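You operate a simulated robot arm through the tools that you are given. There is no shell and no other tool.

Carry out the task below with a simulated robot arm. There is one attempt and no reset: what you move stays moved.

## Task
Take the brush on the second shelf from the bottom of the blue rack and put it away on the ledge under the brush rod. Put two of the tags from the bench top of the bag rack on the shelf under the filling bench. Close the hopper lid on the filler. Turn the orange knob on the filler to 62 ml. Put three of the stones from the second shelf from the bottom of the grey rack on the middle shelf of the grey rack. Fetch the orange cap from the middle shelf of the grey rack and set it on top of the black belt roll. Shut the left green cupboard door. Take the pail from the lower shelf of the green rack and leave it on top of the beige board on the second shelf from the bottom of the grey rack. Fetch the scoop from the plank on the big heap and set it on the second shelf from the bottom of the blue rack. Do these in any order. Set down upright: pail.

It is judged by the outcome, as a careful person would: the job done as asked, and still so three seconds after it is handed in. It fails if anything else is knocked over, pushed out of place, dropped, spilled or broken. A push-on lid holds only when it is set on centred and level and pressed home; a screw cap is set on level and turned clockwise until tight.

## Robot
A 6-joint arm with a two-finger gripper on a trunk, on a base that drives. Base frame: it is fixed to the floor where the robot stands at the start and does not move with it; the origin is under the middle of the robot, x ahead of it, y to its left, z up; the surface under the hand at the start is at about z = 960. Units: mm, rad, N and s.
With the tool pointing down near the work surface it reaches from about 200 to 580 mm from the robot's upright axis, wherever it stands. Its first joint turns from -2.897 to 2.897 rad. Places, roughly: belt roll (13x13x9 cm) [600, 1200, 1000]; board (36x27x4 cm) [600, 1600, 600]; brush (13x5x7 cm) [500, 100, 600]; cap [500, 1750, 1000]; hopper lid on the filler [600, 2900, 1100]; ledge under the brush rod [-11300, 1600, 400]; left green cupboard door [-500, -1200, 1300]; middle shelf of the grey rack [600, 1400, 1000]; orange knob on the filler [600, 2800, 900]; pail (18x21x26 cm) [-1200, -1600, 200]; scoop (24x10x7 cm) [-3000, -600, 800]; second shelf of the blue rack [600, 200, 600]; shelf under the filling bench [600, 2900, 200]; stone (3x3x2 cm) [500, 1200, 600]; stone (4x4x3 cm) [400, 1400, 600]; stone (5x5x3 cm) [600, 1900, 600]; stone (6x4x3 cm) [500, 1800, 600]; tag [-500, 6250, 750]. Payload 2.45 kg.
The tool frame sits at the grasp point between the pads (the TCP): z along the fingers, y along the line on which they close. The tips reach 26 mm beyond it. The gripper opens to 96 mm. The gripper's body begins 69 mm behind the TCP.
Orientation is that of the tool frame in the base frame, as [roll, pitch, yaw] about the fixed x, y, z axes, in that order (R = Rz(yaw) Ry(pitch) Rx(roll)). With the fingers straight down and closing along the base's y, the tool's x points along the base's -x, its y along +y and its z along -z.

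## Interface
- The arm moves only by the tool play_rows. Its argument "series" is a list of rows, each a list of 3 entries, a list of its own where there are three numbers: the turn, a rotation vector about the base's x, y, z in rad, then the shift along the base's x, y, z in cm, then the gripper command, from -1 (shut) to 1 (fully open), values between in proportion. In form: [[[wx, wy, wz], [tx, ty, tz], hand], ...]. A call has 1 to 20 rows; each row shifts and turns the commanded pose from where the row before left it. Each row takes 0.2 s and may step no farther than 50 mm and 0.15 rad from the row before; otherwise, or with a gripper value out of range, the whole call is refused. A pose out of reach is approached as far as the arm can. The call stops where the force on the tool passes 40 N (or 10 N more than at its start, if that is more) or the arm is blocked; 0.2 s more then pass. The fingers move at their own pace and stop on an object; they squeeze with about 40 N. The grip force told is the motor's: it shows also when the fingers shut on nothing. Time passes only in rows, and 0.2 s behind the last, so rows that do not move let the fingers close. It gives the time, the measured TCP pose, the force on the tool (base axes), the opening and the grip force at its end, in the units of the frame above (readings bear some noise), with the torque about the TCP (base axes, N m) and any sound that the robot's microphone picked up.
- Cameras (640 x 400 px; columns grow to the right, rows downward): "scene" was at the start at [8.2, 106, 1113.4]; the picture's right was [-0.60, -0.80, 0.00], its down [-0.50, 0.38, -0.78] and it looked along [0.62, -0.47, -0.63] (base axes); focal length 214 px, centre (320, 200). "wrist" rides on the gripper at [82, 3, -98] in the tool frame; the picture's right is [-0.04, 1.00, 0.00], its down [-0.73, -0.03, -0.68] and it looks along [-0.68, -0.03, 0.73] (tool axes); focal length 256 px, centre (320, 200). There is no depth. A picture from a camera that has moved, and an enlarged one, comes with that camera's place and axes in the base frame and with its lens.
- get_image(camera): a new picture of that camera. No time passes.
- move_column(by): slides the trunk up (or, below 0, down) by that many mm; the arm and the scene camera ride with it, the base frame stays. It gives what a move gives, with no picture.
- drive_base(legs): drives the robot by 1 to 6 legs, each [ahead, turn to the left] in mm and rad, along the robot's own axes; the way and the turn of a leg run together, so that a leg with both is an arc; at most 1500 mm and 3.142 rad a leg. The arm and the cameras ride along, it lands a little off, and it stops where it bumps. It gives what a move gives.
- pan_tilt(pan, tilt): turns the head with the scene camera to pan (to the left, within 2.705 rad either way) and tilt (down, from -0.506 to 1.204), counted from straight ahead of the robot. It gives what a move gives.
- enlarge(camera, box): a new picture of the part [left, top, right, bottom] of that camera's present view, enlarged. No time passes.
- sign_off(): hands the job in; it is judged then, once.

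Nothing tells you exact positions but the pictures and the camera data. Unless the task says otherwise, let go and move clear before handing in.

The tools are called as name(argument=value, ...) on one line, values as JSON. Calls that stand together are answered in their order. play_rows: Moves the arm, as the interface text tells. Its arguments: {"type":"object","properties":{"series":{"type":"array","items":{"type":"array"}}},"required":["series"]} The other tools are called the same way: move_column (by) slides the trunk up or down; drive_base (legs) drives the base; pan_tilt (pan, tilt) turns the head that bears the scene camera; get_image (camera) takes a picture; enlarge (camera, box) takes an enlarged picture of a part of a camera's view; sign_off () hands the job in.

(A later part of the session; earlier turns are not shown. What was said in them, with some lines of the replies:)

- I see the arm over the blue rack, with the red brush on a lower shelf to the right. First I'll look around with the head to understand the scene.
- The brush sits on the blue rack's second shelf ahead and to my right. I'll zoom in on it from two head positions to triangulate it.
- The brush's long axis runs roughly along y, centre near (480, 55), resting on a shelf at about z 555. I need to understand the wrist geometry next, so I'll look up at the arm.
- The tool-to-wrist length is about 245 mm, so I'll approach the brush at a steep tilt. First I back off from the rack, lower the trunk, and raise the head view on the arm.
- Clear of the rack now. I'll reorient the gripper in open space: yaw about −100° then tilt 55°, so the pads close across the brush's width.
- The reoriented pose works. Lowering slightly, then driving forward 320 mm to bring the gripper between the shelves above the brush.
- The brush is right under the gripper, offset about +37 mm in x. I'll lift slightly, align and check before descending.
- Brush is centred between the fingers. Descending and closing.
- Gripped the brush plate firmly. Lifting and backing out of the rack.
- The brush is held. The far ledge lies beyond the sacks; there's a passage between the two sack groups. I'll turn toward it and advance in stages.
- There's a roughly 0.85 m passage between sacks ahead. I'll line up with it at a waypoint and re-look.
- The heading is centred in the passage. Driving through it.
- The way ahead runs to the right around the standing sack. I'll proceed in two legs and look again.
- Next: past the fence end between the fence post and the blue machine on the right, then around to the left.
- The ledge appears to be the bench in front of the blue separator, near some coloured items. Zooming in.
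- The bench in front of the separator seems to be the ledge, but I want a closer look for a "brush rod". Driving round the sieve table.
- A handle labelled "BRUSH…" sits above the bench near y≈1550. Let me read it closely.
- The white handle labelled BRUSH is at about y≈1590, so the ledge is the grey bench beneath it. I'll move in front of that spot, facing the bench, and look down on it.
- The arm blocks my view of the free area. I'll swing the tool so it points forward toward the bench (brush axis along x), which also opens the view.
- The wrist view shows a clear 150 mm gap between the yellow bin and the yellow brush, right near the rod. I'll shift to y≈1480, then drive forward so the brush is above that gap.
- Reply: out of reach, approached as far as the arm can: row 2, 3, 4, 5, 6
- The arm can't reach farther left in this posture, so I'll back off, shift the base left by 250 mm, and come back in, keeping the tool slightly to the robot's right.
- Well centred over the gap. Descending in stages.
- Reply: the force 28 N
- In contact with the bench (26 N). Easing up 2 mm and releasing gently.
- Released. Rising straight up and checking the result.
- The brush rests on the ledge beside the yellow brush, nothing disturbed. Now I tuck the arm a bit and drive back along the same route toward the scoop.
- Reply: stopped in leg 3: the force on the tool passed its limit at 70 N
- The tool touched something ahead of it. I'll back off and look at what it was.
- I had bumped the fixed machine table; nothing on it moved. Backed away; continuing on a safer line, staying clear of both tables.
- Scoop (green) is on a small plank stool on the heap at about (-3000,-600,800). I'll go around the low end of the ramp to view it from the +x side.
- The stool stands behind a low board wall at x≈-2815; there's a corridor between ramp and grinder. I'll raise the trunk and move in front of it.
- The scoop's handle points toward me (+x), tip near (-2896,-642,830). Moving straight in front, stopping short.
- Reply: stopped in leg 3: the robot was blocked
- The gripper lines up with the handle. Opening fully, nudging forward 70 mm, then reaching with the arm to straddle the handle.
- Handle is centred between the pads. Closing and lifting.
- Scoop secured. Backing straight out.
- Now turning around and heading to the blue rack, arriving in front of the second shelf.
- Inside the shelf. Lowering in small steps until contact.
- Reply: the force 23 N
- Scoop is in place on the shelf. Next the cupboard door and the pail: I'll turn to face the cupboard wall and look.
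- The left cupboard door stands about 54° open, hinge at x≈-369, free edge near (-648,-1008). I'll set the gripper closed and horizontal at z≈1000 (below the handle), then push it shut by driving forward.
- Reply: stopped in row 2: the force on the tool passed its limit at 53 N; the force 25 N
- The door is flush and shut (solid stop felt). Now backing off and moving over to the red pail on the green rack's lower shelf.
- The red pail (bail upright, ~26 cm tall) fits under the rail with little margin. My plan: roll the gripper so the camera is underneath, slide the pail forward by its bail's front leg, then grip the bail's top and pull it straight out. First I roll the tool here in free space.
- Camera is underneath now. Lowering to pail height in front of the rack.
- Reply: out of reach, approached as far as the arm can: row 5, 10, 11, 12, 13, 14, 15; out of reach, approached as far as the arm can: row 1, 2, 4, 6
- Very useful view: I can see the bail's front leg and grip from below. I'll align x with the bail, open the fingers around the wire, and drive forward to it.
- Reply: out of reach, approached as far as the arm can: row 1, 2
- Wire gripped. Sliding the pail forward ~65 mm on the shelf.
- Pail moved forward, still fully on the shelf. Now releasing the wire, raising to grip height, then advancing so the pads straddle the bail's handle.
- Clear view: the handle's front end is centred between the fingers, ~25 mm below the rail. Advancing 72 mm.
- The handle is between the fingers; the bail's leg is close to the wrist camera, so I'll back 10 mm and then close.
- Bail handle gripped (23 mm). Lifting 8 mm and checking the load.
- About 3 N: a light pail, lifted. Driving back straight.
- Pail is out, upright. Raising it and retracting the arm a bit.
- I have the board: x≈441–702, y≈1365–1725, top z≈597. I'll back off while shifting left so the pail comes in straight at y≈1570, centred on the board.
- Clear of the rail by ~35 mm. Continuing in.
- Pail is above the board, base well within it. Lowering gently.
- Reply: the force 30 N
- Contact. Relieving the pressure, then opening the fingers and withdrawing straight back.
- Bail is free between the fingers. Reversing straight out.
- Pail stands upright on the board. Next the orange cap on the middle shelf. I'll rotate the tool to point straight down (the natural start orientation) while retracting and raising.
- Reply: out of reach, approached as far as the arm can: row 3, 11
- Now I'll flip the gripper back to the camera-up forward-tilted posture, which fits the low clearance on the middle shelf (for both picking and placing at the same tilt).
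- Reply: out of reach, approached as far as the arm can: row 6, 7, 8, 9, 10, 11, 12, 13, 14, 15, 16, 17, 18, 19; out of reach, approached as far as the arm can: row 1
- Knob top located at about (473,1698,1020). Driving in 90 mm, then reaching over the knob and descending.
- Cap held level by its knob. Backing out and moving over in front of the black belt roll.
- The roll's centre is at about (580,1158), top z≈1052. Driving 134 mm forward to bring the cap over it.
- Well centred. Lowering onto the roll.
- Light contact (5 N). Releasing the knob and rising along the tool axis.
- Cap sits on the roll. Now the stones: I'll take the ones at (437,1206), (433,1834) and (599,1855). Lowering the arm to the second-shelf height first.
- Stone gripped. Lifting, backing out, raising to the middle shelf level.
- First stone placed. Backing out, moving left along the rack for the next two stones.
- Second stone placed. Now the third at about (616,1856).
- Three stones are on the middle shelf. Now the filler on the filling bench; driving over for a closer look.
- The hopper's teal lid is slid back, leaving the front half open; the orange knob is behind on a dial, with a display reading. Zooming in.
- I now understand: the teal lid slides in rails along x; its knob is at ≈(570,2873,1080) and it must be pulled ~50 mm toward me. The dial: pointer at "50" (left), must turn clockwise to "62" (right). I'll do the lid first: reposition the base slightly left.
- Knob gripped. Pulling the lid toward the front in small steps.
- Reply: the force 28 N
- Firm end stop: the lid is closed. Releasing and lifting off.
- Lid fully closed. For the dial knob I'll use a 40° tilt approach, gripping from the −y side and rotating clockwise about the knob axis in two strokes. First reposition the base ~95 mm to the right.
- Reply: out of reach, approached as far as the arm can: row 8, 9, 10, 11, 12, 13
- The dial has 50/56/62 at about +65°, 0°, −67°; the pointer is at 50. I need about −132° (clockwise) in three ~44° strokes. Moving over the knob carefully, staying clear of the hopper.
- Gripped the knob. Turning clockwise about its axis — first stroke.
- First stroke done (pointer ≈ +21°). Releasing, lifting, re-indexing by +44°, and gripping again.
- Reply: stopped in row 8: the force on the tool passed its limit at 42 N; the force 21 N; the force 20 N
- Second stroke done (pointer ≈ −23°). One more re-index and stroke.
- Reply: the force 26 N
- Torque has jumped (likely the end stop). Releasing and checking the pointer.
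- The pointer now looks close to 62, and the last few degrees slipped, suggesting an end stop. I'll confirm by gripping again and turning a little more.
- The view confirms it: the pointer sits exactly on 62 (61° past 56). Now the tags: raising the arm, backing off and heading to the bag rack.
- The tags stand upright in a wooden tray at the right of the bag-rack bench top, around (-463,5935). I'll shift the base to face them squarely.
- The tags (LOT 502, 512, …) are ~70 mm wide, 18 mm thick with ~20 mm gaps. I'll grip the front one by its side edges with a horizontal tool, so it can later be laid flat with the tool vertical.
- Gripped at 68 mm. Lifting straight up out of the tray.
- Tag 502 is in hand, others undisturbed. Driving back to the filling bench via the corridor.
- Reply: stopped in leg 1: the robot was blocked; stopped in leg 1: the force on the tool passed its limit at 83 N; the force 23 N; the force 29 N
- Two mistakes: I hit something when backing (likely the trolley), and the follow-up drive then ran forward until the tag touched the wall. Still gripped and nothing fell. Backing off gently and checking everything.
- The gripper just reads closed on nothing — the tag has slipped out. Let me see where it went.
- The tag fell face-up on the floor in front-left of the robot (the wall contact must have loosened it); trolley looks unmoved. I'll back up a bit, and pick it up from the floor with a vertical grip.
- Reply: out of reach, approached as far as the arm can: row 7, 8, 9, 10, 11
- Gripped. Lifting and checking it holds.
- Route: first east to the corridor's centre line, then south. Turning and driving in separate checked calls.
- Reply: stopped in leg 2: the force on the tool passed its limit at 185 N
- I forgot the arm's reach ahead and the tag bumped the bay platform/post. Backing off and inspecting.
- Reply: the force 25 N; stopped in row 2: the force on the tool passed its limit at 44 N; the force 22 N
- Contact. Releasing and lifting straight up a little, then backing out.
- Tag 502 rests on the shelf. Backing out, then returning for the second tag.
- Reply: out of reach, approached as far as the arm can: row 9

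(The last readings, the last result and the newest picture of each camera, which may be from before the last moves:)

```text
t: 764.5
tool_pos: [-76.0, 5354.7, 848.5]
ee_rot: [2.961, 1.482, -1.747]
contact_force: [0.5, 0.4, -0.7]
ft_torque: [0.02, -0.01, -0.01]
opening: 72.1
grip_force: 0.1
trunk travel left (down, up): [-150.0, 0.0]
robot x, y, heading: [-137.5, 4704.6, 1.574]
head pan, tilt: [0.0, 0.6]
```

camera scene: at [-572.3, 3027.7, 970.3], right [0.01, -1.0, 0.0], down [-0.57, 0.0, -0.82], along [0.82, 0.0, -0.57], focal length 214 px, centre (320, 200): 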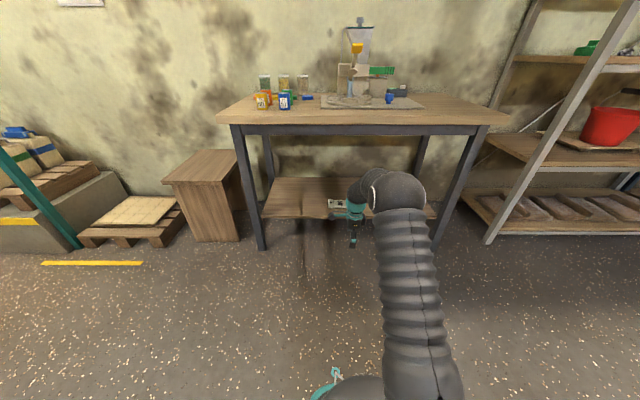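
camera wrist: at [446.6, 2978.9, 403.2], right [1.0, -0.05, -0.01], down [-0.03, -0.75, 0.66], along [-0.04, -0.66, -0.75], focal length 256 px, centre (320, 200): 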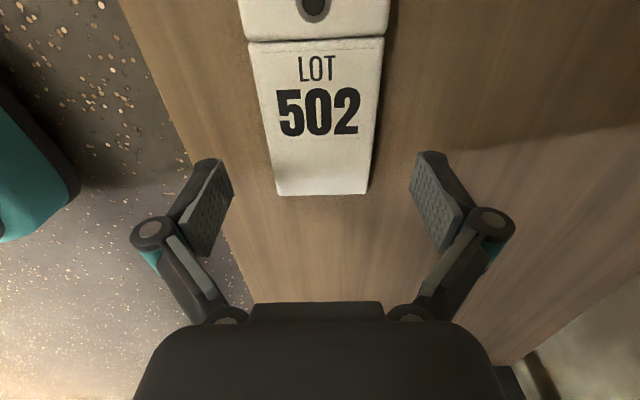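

drive_base(legs=[[0, 0.936], [495, 0], [0, -0.939]])

play_rows(series=[[[0.087, 0, 0], [0.0, 0, -1.0], 1], [[0, 0, 0], [0, 0, -1.0], 1], [[0, 0, 0], [0, 0, 0], 1]])

pan_tilt(pan=-0.1, tilt=0.4)

get_image(camera="scene")

get_image(camera="wrist")

```text
t: 772.2
tool_pos: [-475.5, 5649.1, 848.5]
ee_rot: [2.96, 1.481, -1.742]
contact_force: [-0.2, 0.1, -0.7]
ft_torque: [-0.01, 0.01, 0.0]
opening: 71.8
grip_force: 0.0
trunk travel left (down, up): [-150.0, 0.0]
robot x, y, heading: [-533.2, 4997.7, 1.581]
head pan, tilt: [0.0, 0.6]
```

```text
t: 773.0
tool_pos: [-475.0, 5648.1, 827.3]
ee_rot: [1.61, 1.555, -3.091]
contact_force: [-0.1, 0.8, -0.5]
ft_torque: [-0.03, 0.0, -0.01]
opening: 96.0
grip_force: 0.0
trunk travel left (down, up): [-150.0, 0.0]
robot x, y, heading: [-534.9, 4999.2, 1.578]
head pan, tilt: [0.0, 0.6]
```

```text
t: 773.7
tool_pos: [-474.8, 5648.1, 828.7]
ee_rot: [1.627, 1.556, -3.075]
contact_force: [-0.8, 0.1, -0.4]
ft_torque: [0.01, 0.02, 0.0]
opening: 96.1
grip_force: 0.0
trunk travel left (down, up): [-150.0, 0.0]
robot x, y, heading: [-532.5, 4997.2, 1.577]
head pan, tilt: [-0.099, 0.4]
```

```text
taken
camera scene: at [-681.3, 5029.6, 1138.5], right [1.0, -0.09, 0.0], down [-0.04, -0.39, -0.92], along [0.09, 0.92, -0.39], focal length 214 px, centre (320, 200)
```

scene: 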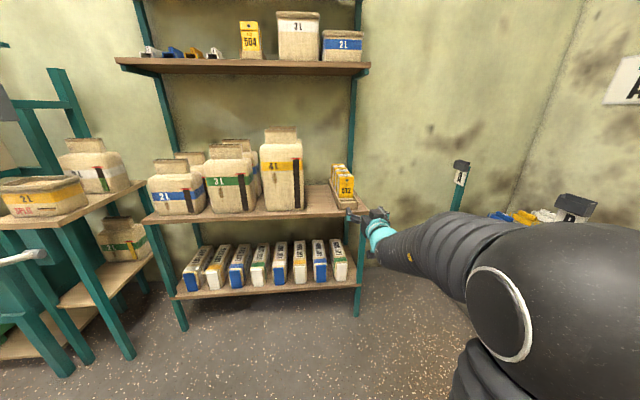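

```text
taken
camera wrist: at [-478.2, 5550.0, 747.5], right [-1.0, -0.01, 0.06], down [0.05, -0.68, 0.73], along [0.03, 0.74, 0.68], focal length 256 px, centre (320, 200)
```

wrist: 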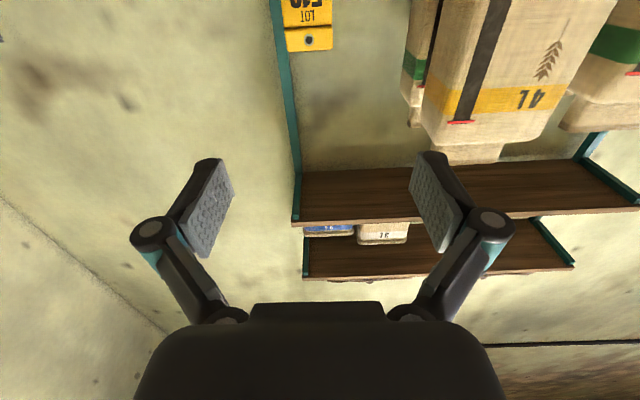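

play_rows(series=[[[0, 0, 0], [0.6, 0, -0.6], 1], [[0, 0, 0], [0.6, 0, -0.5], 1], [[0, 0, 0], [0, 0, 0], 1]])

drive_base(legs=[[260, 0]])

get_image(camera="wrist")

enlarge(camera="scene", box=[300, 160, 420, 260])

```text
t: 774.5
tool_pos: [-462.3, 5647.8, 816.3]
ee_rot: [1.632, 1.556, -3.07]
contact_force: [-0.2, 0.3, 0.2]
ft_torque: [0.01, 0.03, 0.0]
opening: 96.0
grip_force: 0.0
trunk travel left (down, up): [-150.0, 0.0]
robot x, y, heading: [-532.4, 5000.5, 1.575]
head pan, tilt: [-0.099, 0.4]
```

```text
t: 776.4
tool_pos: [-460.6, 5905.6, 816.0]
ee_rot: [1.612, 1.556, -3.092]
contact_force: [-0.4, 0.9, 0.0]
ft_torque: [0.01, 0.0, 0.0]
opening: 96.1
grip_force: 0.1
trunk travel left (down, up): [-150.0, 0.0]
robot x, y, heading: [-532.7, 5252.4, 1.575]
head pan, tilt: [-0.099, 0.4]
```

```text
taken
camera wrist: at [-464.4, 5808.1, 735.8], right [-1.0, -0.01, 0.06], down [0.04, -0.68, 0.73], along [0.03, 0.73, 0.68], focal length 256 px, centre (320, 200)
```

wrist: 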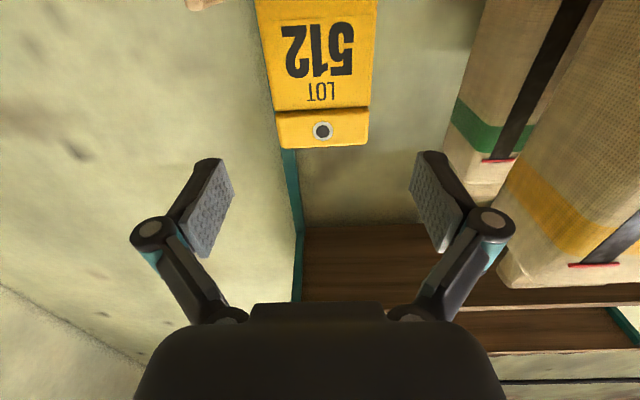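

```text
4.00 times, centred on (360, 210) of scene
camera zoom: at [-681.9, 5288.2, 1138.5], right [1.0, -0.1, 0.0], down [-0.04, -0.39, -0.92], along [0.09, 0.92, -0.39], focal length 858 px, centre (160, 160)
```

zoom: 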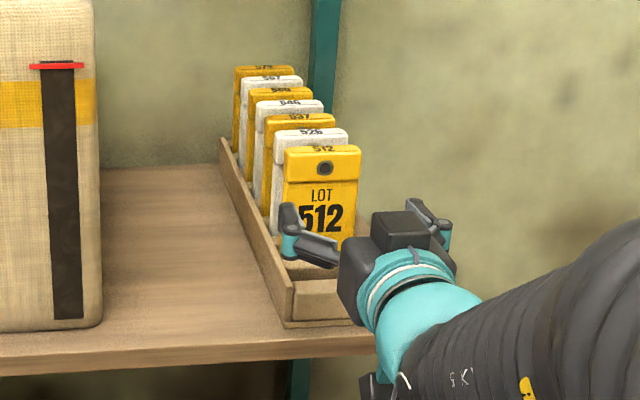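

drive_base(legs=[[48, 0]])

play_rows(series=[[[0, 0, 0], [0, 1.0, 0], 1], [[0, 0, 0], [0, 1.0, 0], 1], [[0, 0, 0], [0, 0, 0], 1]])

get_image(camera="wrist")

enlarge(camera="scene", box=[300, 160, 420, 260])

```text
t: 777.3
tool_pos: [-461.2, 5954.3, 817.1]
ee_rot: [1.618, 1.557, -3.085]
contact_force: [-0.1, 0.1, 0.2]
ft_torque: [-0.01, 0.02, -0.01]
opening: 95.6
grip_force: 0.1
trunk travel left (down, up): [-150.0, 0.0]
robot x, y, heading: [-530.8, 5304.8, 1.575]
head pan, tilt: [-0.099, 0.4]
```

```text
t: 778.1
tool_pos: [-461.0, 5974.9, 815.5]
ee_rot: [1.588, 1.554, -3.117]
contact_force: [0.3, 0.4, 0.1]
ft_torque: [0.01, -0.02, 0.02]
opening: 96.0
grip_force: 0.1
trunk travel left (down, up): [-150.0, 0.0]
robot x, y, heading: [-536.3, 5307.0, 1.574]
head pan, tilt: [-0.099, 0.4]
```

```text
taken
camera wrist: at [-464.6, 5876.8, 735.5], right [-1.0, -0.01, 0.06], down [0.04, -0.68, 0.73], along [0.03, 0.73, 0.68], focal length 256 px, centre (320, 200)
```

wrist: 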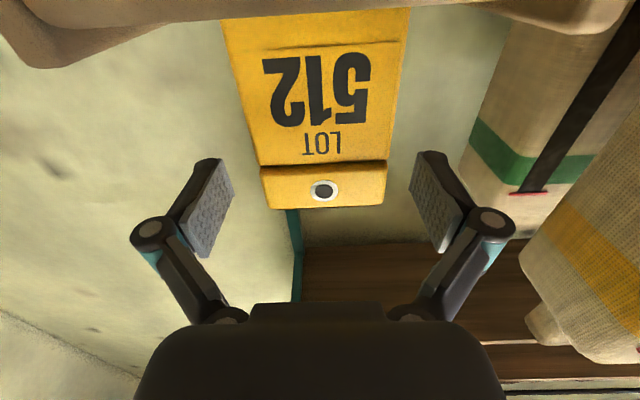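

```text
4.00 times, centred on (360, 210) of scene
camera zoom: at [-682.0, 5336.3, 1138.5], right [1.0, -0.1, 0.0], down [-0.04, -0.39, -0.92], along [0.09, 0.92, -0.39], focal length 858 px, centre (160, 160)
```

zoom: 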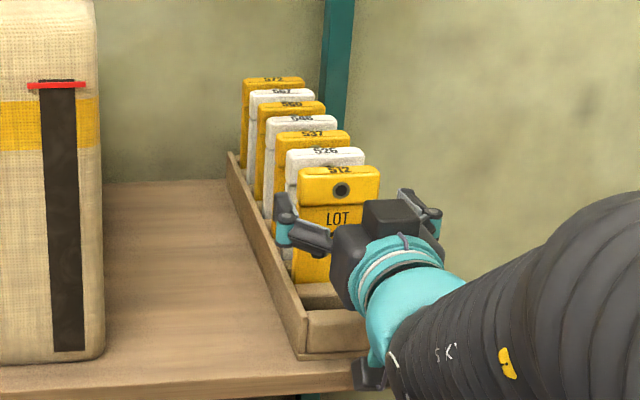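

play_rows(series=[[[0, 0, 0], [-0.15, 0.9, 0], 1], [[0, 0, 0], [0, 0, 0], 0.7], [[0, 0, 0], [0, 0, 0], 0.5], [[0, 0, 0], [0, 0, 0], 0.3], [[0, 0, 0], [0, 0, 0], -1], [[0, 0, 0], [0, 0, 0], -1]])

get_image(camera="wrist")

```text
t: 779.5
tool_pos: [-462.2, 5983.5, 816.0]
ee_rot: [1.623, 1.555, -3.083]
contact_force: [-0.8, -0.5, 0.8]
ft_torque: [0.04, -0.03, 0.0]
opening: 69.4
grip_force: 39.7
trunk travel left (down, up): [-150.0, 0.0]
robot x, y, heading: [-531.8, 5302.3, 1.574]
head pan, tilt: [-0.099, 0.4]
```

```text
taken
camera wrist: at [-466.1, 5885.5, 735.3], right [-1.0, -0.01, 0.06], down [0.05, -0.68, 0.73], along [0.03, 0.73, 0.68], focal length 256 px, centre (320, 200)
```

wrist: 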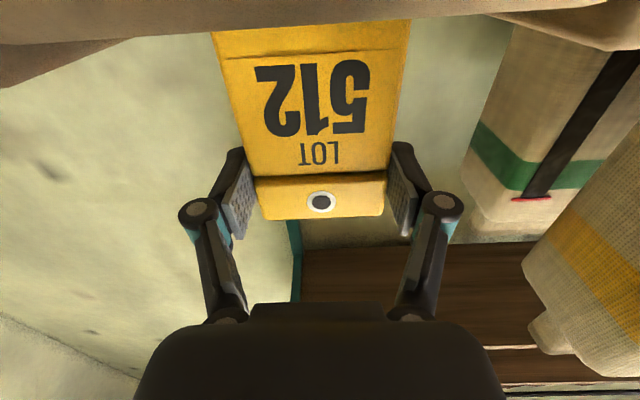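

Gripped tag 512. Lifting it clear.

play_rows(series=[[[0, 0, 0], [0, 0, 1], -1], [[0, 0, 0], [0, 0, 2], -1], [[0, 0, 0], [0, 0, 3], -1], [[0, 0, 0], [0, 0, 3], -1], [[0, 0, 0], [0, 0, 2], -1], [[0, 0, 0], [0, 0, 0], -1]])

get_image(camera="wrist")

enlarge(camera="scene", box=[300, 130, 440, 250])

```text
t: 780.9
tool_pos: [-461.2, 5982.3, 926.2]
ee_rot: [1.624, 1.555, -3.082]
contact_force: [-0.4, 0.0, -1.0]
ft_torque: [-0.02, 0.0, 0.0]
opening: 69.3
grip_force: 40.4
trunk travel left (down, up): [-150.0, 0.0]
robot x, y, heading: [-530.3, 5303.0, 1.577]
head pan, tilt: [-0.099, 0.4]
```

```text
taken
camera wrist: at [-465.5, 5884.6, 845.7], right [-1.0, -0.01, 0.06], down [0.04, -0.68, 0.73], along [0.03, 0.73, 0.68], focal length 256 px, centre (320, 200)
```

wrist: 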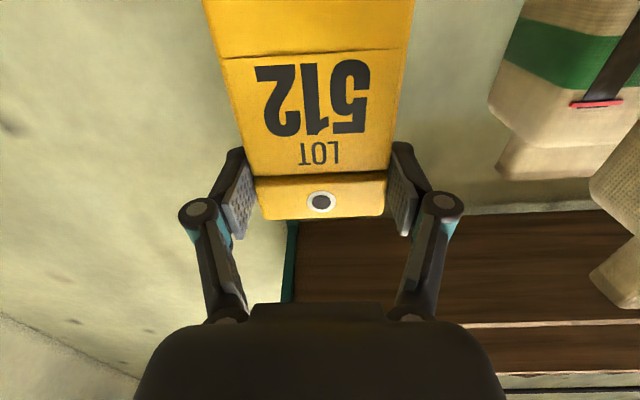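

```text
3.33 times, centred on (370, 190) of scene
camera zoom: at [-682.0, 5336.3, 1138.5], right [1.0, -0.1, 0.0], down [-0.04, -0.39, -0.92], along [0.09, 0.92, -0.39], focal length 715 px, centre (153, 233)
```

zoom: 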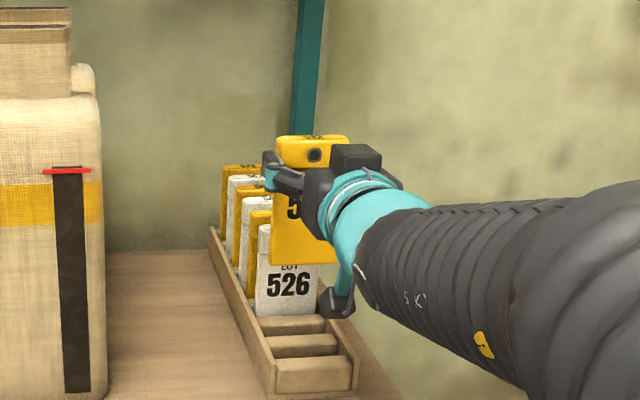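

Back up 330 mm (staying clear of the trolley behind), then rotate the tool to vertical.

drive_base(legs=[[-330, 0]])

play_rows(series=[[[-0.143, 0, 0], [0, -1.2, 0], -1], [[-0.143, 0, 0], [0, -1.2, 0], -1], [[-0.143, 0, 0], [0, -1.2, 0], -1], [[-0.143, 0, 0], [0, -1.2, 0], -1], [[-0.143, 0, 0], [0, -1.2, 0], -1], [[-0.143, 0, 0], [0, -1.2, -0.5], -1], [[-0.143, 0, 0], [0, -1.2, -1], -1], [[-0.143, 0, 0], [0, -1.5, -1.5], -1], [[-0.143, 0, 0], [0, -1.5, -2], -1], [[-0.143, 0, 0], [0, -1.5, -2], -1], [[-0.13, 0, 0], [0, -1.5, -2], -1], [[0, 0, 0], [0, 0, 0], -1]])

get_image(camera="wrist")

```text
t: 783.1
tool_pos: [-459.2, 5649.1, 926.5]
ee_rot: [1.623, 1.555, -3.085]
contact_force: [-1.1, 0.7, -0.9]
ft_torque: [-0.05, 0.0, 0.03]
opening: 69.2
grip_force: 40.3
trunk travel left (down, up): [-150.0, 0.0]
robot x, y, heading: [-535.3, 4972.7, 1.566]
head pan, tilt: [-0.099, 0.4]
```

```text
t: 785.7
tool_pos: [-458.0, 5502.6, 836.0]
ee_rot: [3.138, 0.009, -1.585]
contact_force: [0.9, 0.3, -0.6]
ft_torque: [0.02, -0.01, 0.01]
opening: 69.2
grip_force: 40.1
trunk travel left (down, up): [-150.0, 0.0]
robot x, y, heading: [-532.0, 4968.4, 1.571]
head pan, tilt: [-0.099, 0.4]
```

```text
taken
camera wrist: at [-463.3, 5421.0, 935.3], right [-1.0, 0.06, 0.0], down [0.04, 0.73, 0.69], along [0.04, 0.68, -0.73], focal length 256 px, centre (320, 200)
```

wrist: 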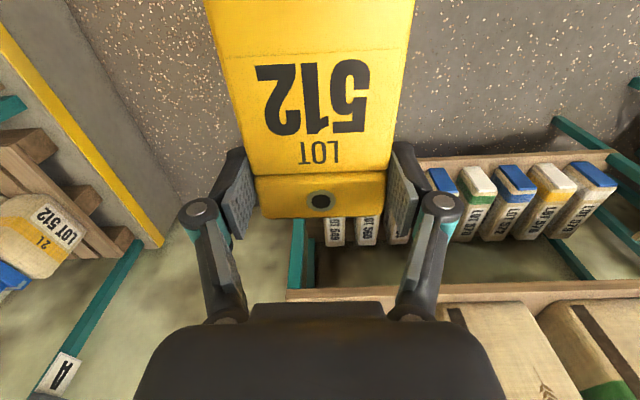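

move_column(by=-150)

play_rows(series=[[[0, 0, -0.1428], [-0.5, -0.8, -3.3], -1], [[0, 0, -0.1428], [-0.5, -0.8, -3.3], -1], [[0, 0, -0.1428], [-0.5, -0.8, -3.3], -1], [[0, 0, -0.1428], [-0.5, -0.8, -3.3], -1], [[0, 0, -0.1428], [-0.5, -0.8, -3.3], -1], [[0, 0, -0.1428], [-0.5, -0.8, -3.3], -1], [[0, 0, -0.1428], [-0.5, -0.8, -3.3], -1], [[0, 0, -0.1428], [-0.5, -0.8, -3.3], -1], [[0, 0, -0.1428], [-0.5, -0.8, -3.3], -1], [[0, 0, -0.1428], [-0.5, -0.8, -3.3], -1], [[0, 0, -0.1428], [-0.5, -0.8, -3.3], -1], [[0, 0, 0], [0, 0, 0], -1]])

get_image(camera="wrist")

```text
t: 787.5
tool_pos: [-459.0, 5502.4, 687.9]
ee_rot: [3.141, 0.011, -1.588]
contact_force: [1.2, -0.1, -0.8]
ft_torque: [0.0, 0.02, 0.02]
opening: 68.8
grip_force: 39.8
trunk travel left (down, up): [0.0, 150.0]
robot x, y, heading: [-530.8, 4969.5, 1.569]
head pan, tilt: [-0.099, 0.4]
```

```text
t: 790.0
tool_pos: [-514.7, 5416.4, 323.7]
ee_rot: [3.14, 0.011, 3.127]
contact_force: [-0.1, 0.4, 0.4]
ft_torque: [0.01, 0.01, 0.0]
opening: 69.1
grip_force: 40.0
trunk travel left (down, up): [0.0, 150.0]
robot x, y, heading: [-531.4, 4971.1, 1.564]
head pan, tilt: [-0.099, 0.4]
```

```text
taken
camera wrist: at [-596.3, 5421.0, 422.2], right [0.06, 1.0, 0.0], down [0.73, -0.04, 0.69], along [0.69, -0.04, -0.73], focal length 256 px, centre (320, 200)
```

wrist: 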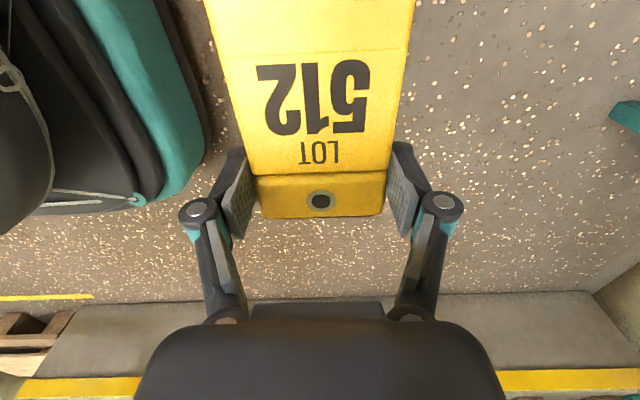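

drive_base(legs=[[0, -2.259], [392, 0], [0, -0.876]])

```text
t: 800.1
tool_pos: [-245.5, 4275.7, 324.9]
ee_rot: [3.141, 0.011, -0.003]
contact_force: [0.4, -0.2, -1.1]
ft_torque: [0.0, 0.05, 0.01]
opening: 69.0
grip_force: 40.2
trunk travel left (down, up): [0.0, 150.0]
robot x, y, heading: [-230.0, 4725.3, -1.559]
head pan, tilt: [-0.099, 0.4]
```

drive_base(legs=[[950, 0]])

```text
t: 805.0
tool_pos: [-253.0, 3338.8, 323.5]
ee_rot: [3.14, 0.009, -0.021]
contact_force: [0.0, -0.7, -0.7]
ft_torque: [0.03, 0.02, 0.01]
opening: 68.7
grip_force: 40.0
trunk travel left (down, up): [0.0, 150.0]
robot x, y, heading: [-228.1, 3783.9, -1.579]
head pan, tilt: [-0.099, 0.4]
```

drive_base(legs=[[0, -0.287], [1143, 0], [0, 1.87]])

pan_tilt(pan=0.0, tilt=0.6)

get_image(camera="scene")

```text
t: 816.4
tool_pos: [-138.1, 2649.3, 324.0]
ee_rot: [3.139, 0.01, 1.545]
contact_force: [0.5, 1.4, -0.5]
ft_torque: [0.01, 0.02, 0.03]
opening: 69.0
grip_force: 40.1
trunk travel left (down, up): [0.0, 150.0]
robot x, y, heading: [-585.6, 2677.6, -0.018]
head pan, tilt: [-0.099, 0.4]
```

```text
t: 817.1
tool_pos: [-138.9, 2649.9, 324.3]
ee_rot: [3.14, 0.011, 1.543]
contact_force: [-1.3, -0.5, 0.2]
ft_torque: [-0.05, 0.02, 0.04]
opening: 68.9
grip_force: 39.7
trunk travel left (down, up): [0.0, 150.0]
robot x, y, heading: [-584.3, 2677.5, -0.022]
head pan, tilt: [0.0, 0.6]
```

```text
taken
camera scene: at [-553.6, 2832.1, 970.4], right [-0.02, -1.0, 0.0], down [-0.56, 0.01, -0.83], along [0.83, -0.01, -0.56], focal length 214 px, centre (320, 200)
```

scene: 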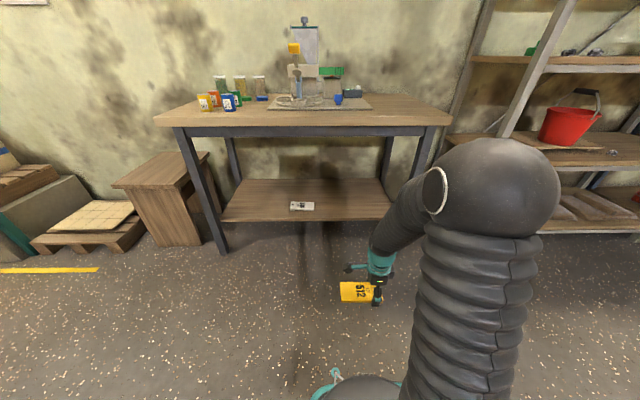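

play_rows(series=[[[0, 0, 0], [2.8, 0.5, -0.3], -1], [[0, 0, 0], [2.8, 0.5, -0.3], -1], [[0, 0, 0], [2.8, 0.5, -0.3], -1], [[0, 0, 0], [2.8, 0.5, -0.3], -1], [[0, 0, 0], [2.8, 0.5, -0.3], -1], [[0, 0, 0], [2.8, 0.5, -0.3], -1], [[0, 0, 0], [2.8, 0.5, -0.3], -1], [[0, 0, 0], [2.8, 0.5, -0.3], -1], [[0, 0, 0], [2.8, 0.5, -0.3], -1], [[0, 0, 0], [0, 0, 0], -1]])

drive_base(legs=[[0, 0.02], [200, 0]])

get_image(camera="scene")

get_image(camera="wrist")

```text
t: 819.4
tool_pos: [110.6, 2695.9, 297.4]
ee_rot: [3.141, 0.011, 1.543]
contact_force: [0.7, -1.0, -0.9]
ft_torque: [-0.01, -0.01, -0.01]
opening: 69.0
grip_force: 39.9
trunk travel left (down, up): [0.0, 150.0]
robot x, y, heading: [-584.3, 2676.1, -0.015]
head pan, tilt: [0.0, 0.6]
```

```text
t: 821.3
tool_pos: [313.6, 2711.1, 296.9]
ee_rot: [3.14, 0.01, 1.565]
contact_force: [-0.9, 0.1, 0.1]
ft_torque: [-0.03, -0.02, 0.01]
opening: 68.9
grip_force: 39.9
trunk travel left (down, up): [0.0, 150.0]
robot x, y, heading: [-378.9, 2676.7, 0.005]
head pan, tilt: [0.0, 0.6]
```

```text
taken
camera scene: at [-352.7, 2833.7, 970.3], right [0.0, -1.0, 0.0], down [-0.57, 0.0, -0.82], along [0.82, 0.0, -0.57], focal length 214 px, centre (320, 200)
```

scene: 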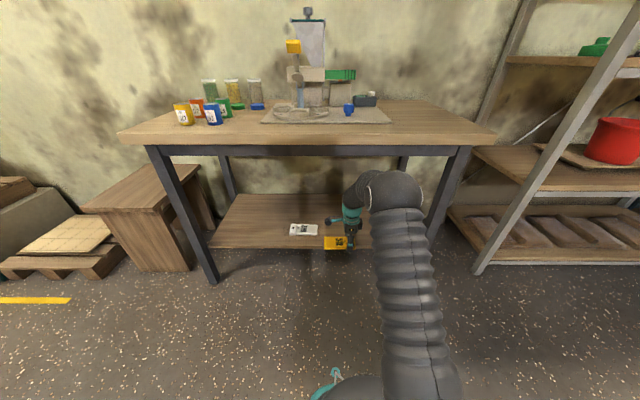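

```text
taken
camera wrist: at [318.0, 2794.2, 395.9], right [1.0, -0.05, 0.0], down [-0.04, -0.73, 0.69], along [-0.03, -0.69, -0.73], focal length 256 px, centre (320, 200)
```

wrist: 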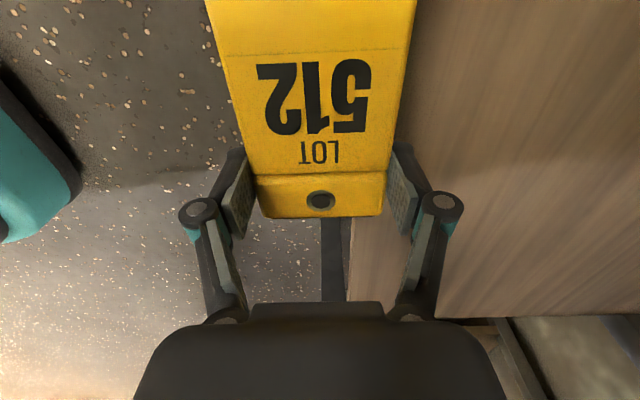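

play_rows(series=[[[0, 0, 0], [0, -2, 0], -1], [[0, 0, 0], [0, -2, 0], -1], [[0, 0, 0], [0, 0, 0], -1]])

drive_base(legs=[[125, 0]])

enlarge(camera="scene", box=[240, 130, 440, 270])

```text
t: 822.1
tool_pos: [316.6, 2670.0, 298.4]
ee_rot: [3.139, 0.011, 1.564]
contact_force: [0.0, 0.2, -0.2]
ft_torque: [0.0, -0.02, 0.0]
opening: 68.8
grip_force: 40.1
trunk travel left (down, up): [0.0, 150.0]
robot x, y, heading: [-379.3, 2676.7, 0.004]
head pan, tilt: [0.0, 0.6]
```

```text
t: 823.4
tool_pos: [442.7, 2671.9, 298.7]
ee_rot: [3.14, 0.012, 1.564]
contact_force: [-0.1, 0.4, -0.3]
ft_torque: [-0.03, 0.0, 0.03]
opening: 69.2
grip_force: 39.8
trunk travel left (down, up): [0.0, 150.0]
robot x, y, heading: [-256.2, 2675.5, 0.007]
head pan, tilt: [0.0, 0.6]
```

```text
2.86 times, centred on (340, 200) of scene
camera zoom: at [-227.0, 2834.3, 970.3], right [0.01, -1.0, 0.0], down [-0.57, 0.0, -0.82], along [0.82, 0.0, -0.57], focal length 613 px, centre (263, 200)
```

zoom: 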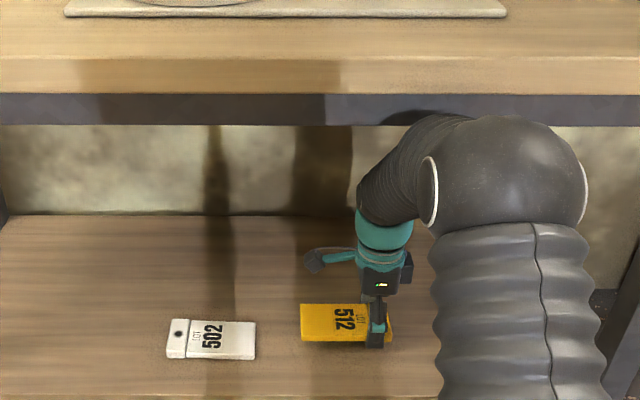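

Both tags visible with a good gap. Lowering tag 512 to the shelf.

play_rows(series=[[[0, 0, 0], [0, 0, -1.5], -1], [[0, 0, 0], [0, 0, -1], -1], [[0, 0, 0], [0, 0, -0.5], -1], [[0, 0, 0], [0, 0, 0], -1]])

play_rows(series=[[[0, 0, 0], [0, 0, -0.3], -1], [[0, 0, 0], [0, 0, -0.3], -1], [[0, 0, 0], [0, 0, -0.2], -1], [[0, 0, 0], [0, 0, 0], -1]])

```text
t: 824.4
tool_pos: [441.6, 2673.3, 266.4]
ee_rot: [3.14, 0.01, 1.565]
contact_force: [0.7, -0.2, 0.4]
ft_torque: [-0.02, -0.03, 0.02]
opening: 68.9
grip_force: 39.8
trunk travel left (down, up): [0.0, 150.0]
robot x, y, heading: [-256.4, 2679.5, 0.004]
head pan, tilt: [0.0, 0.6]
```

```text
t: 825.4
tool_pos: [441.5, 2672.1, 260.2]
ee_rot: [3.139, 0.01, 1.564]
contact_force: [-3.4, -1.1, 7.9]
ft_torque: [0.06, 0.42, 0.1]
opening: 69.1
grip_force: 39.8
trunk travel left (down, up): [0.0, 150.0]
robot x, y, heading: [-254.1, 2676.3, 0.001]
head pan, tilt: [0.0, 0.6]
```

play_rows(series=[[[0, 0, 0], [0, 0, 0], 0.5], [[0, 0, 0], [0, 0, 0], 1], [[0, 0, 0], [0, 0, 0], 1], [[0, 0, 0], [0, 0, 2], 1], [[0, 0, 0], [0, 0, 2.5], 1], [[0, 0, 0], [0, 0, 0], 1]])

get_image(camera="wrist")

```text
t: 826.8
tool_pos: [442.1, 2672.9, 304.6]
ee_rot: [3.139, 0.012, 1.564]
contact_force: [0.0, -0.3, 0.7]
ft_torque: [-0.02, -0.01, -0.03]
opening: 95.8
grip_force: 0.1
trunk travel left (down, up): [0.0, 150.0]
robot x, y, heading: [-255.2, 2677.1, 0.005]
head pan, tilt: [0.0, 0.6]
```

```text
taken
camera wrist: at [445.6, 2756.3, 402.6], right [1.0, -0.05, 0.0], down [-0.04, -0.73, 0.69], along [-0.03, -0.69, -0.73], focal length 256 px, centre (320, 200)
```

wrist: 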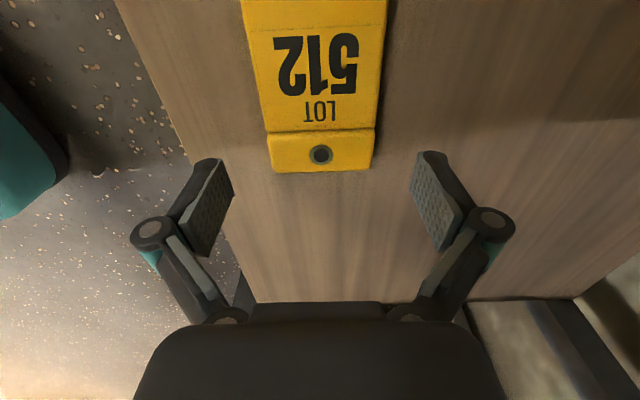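

Released. Backing out and doing a final survey of everything.

drive_base(legs=[[-450, 0]])

pan_tilt(pan=0.05, tilt=0.45)

get_image(camera="scene")

pan_tilt(pan=-0.8, tilt=0.25)

get_image(camera="scene")

pan_tilt(pan=-1.6, tilt=0.1)

get_image(camera="scene")

pan_tilt(pan=1.5, tilt=0.2)

get_image(camera="scene")

```text
t: 829.5
tool_pos: [-13.5, 2672.1, 304.0]
ee_rot: [3.138, 0.01, 1.566]
contact_force: [0.1, 0.2, 0.7]
ft_torque: [-0.04, 0.0, -0.01]
opening: 96.1
grip_force: 0.1
trunk travel left (down, up): [0.0, 150.0]
robot x, y, heading: [-711.5, 2671.7, 0.014]
head pan, tilt: [0.0, 0.6]
```

```text
t: 830.2
tool_pos: [-12.9, 2672.2, 303.5]
ee_rot: [3.14, 0.01, 1.569]
contact_force: [-0.3, 0.7, -1.3]
ft_torque: [0.01, -0.01, -0.03]
opening: 95.9
grip_force: 0.1
trunk travel left (down, up): [0.0, 150.0]
robot x, y, heading: [-709.4, 2674.1, 0.008]
head pan, tilt: [0.051, 0.45]
```

```text
taken
camera scene: at [-679.9, 2835.8, 983.8], right [0.06, -1.0, 0.0], down [-0.44, -0.03, -0.9], along [0.9, 0.05, -0.44], focal length 214 px, centre (320, 200)
```

scene: 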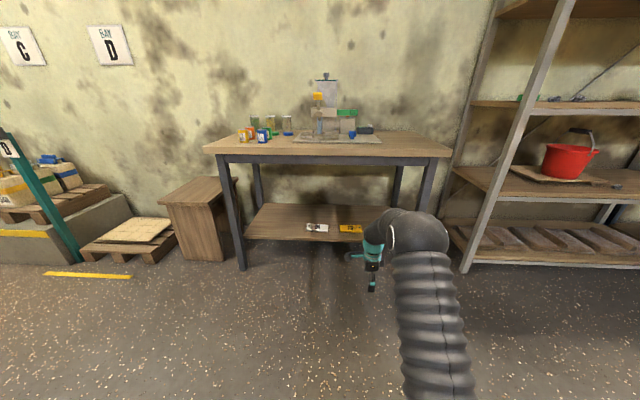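

```text
t: 831.4
tool_pos: [-14.2, 2672.0, 303.6]
ee_rot: [3.139, 0.01, 1.565]
contact_force: [-0.1, -0.2, 0.3]
ft_torque: [-0.02, 0.01, 0.02]
opening: 96.1
grip_force: 0.1
trunk travel left (down, up): [0.0, 150.0]
robot x, y, heading: [-711.8, 2673.0, 0.007]
head pan, tilt: [-0.799, 0.25]
```

```text
taken
camera scene: at [-705.9, 2764.0, 1002.5], right [-0.71, -0.7, 0.0], down [-0.17, 0.18, -0.97], along [0.68, -0.69, -0.25], focal length 214 px, centre (320, 200)
```

scene: 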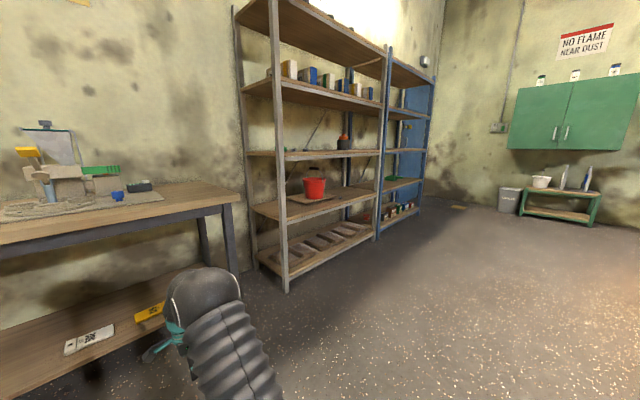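

```text
t: 832.5
tool_pos: [-13.6, 2671.1, 303.9]
ee_rot: [3.139, 0.011, 1.568]
contact_force: [-0.1, 0.4, -0.1]
ft_torque: [0.0, 0.0, 0.04]
opening: 96.0
grip_force: 0.0
trunk travel left (down, up): [0.0, 150.0]
robot x, y, heading: [-710.4, 2673.8, 0.009]
head pan, tilt: [-1.6, 0.099]
```

```text
taken
camera scene: at [-773.5, 2738.3, 1016.5], right [-1.0, 0.02, 0.0], down [0.0, 0.1, -0.99], along [-0.02, -0.99, -0.1], focal length 214 px, centre (320, 200)
```

scene: 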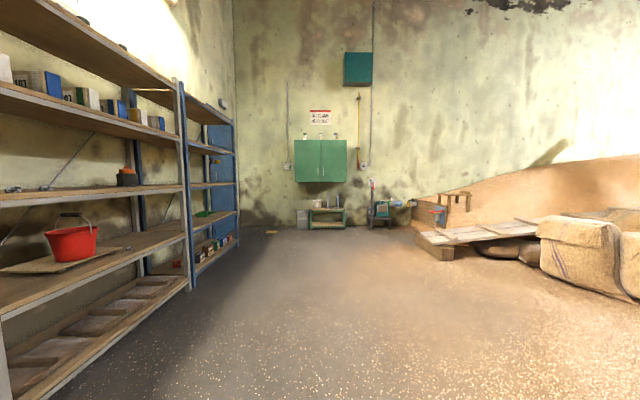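

```text
t: 835.2
tool_pos: [-13.6, 2672.1, 304.2]
ee_rot: [3.139, 0.01, 1.567]
contact_force: [-0.1, 0.3, -0.3]
ft_torque: [-0.02, -0.02, -0.02]
opening: 95.9
grip_force: 0.1
trunk travel left (down, up): [0.0, 150.0]
robot x, y, heading: [-711.1, 2670.3, 0.013]
head pan, tilt: [1.499, 0.201]
```

```text
taken
camera scene: at [-765.7, 2923.4, 1007.1], right [1.0, -0.06, 0.0], down [-0.01, -0.2, -0.98], along [0.06, 0.98, -0.2], focal length 214 px, centre (320, 200)
```

scene: 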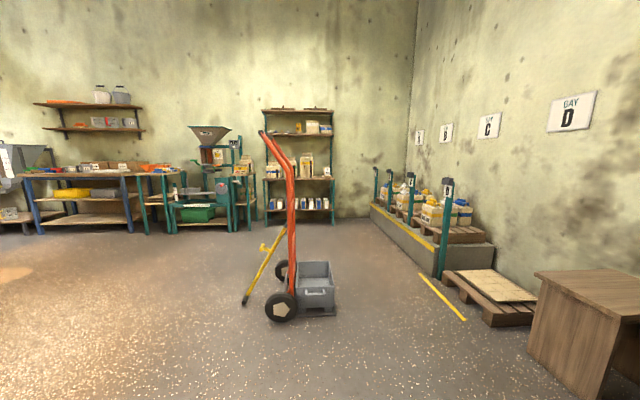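

The survey shows every item in place:
- **Filling bench:** both tags lie flat on the lower shelf, the hopper lid is closed, and I left the dial on 62 ml.
- **Grey rack:** the pail stands upright on the board, the cap sits on the belt roll, and the three stones are on the middle shelf.
- **Elsewhere:** the scoop is on the blue rack and the left cupboard door is shut. The trolley I backed into is where it was. The brush is out of sight from here, but it was in place when I left it.

Tag 502 slipped out of the gripper and fell to the floor once. I picked it up and put it on the shelf. The arm is clear, so I'm handing in.

sign_off()

```text
The job is handed in.
```

I've handed the job in, with all nine tasks done. My last look around showed everything in place except the brush, which was out of sight; it was where it should be when I left it.

- **Brush:** on the grey bench under the BRUSH rod, next to the yellow brush.
- **Tags:** 502 and 512 lie flat on the shelf under the filling bench.
- **Hopper lid:** slid forward to its stop, so it is closed.
- **Orange knob:** turned to its stop, with the pointer at 62 ml.
- **Stones:** three are on the middle shelf of the grey rack.
- **Orange cap:** on top of the black belt roll.
- **Left green cupboard door:** pushed shut to its stop.
- **Pail:** upright on the beige board.
- **Scoop:** on the second shelf from the bottom of the blue rack.

Several things went wrong on the way:
- **Dropped tag:** tag 502 hit the wall behind the bag rack, slipped out of the gripper and fell to the floor. I picked it up, and it is one of the two on the shelf.
- **Knocked post:** while carrying tag 502, I struck the edge of the bay platform, probably the post for bay D, hard (185 N). The post still looks upright.
- **Backed into something:** at the bag rack the robot was blocked while reversing, most likely by the hand trolley. Measured before and after, the trolley had not moved noticeably.
- **Other bumps:** the arm touched a fixed machine table near the separator, and the base touched the ramp. Nothing on the table moved, and I saw no sign that the ramp had.
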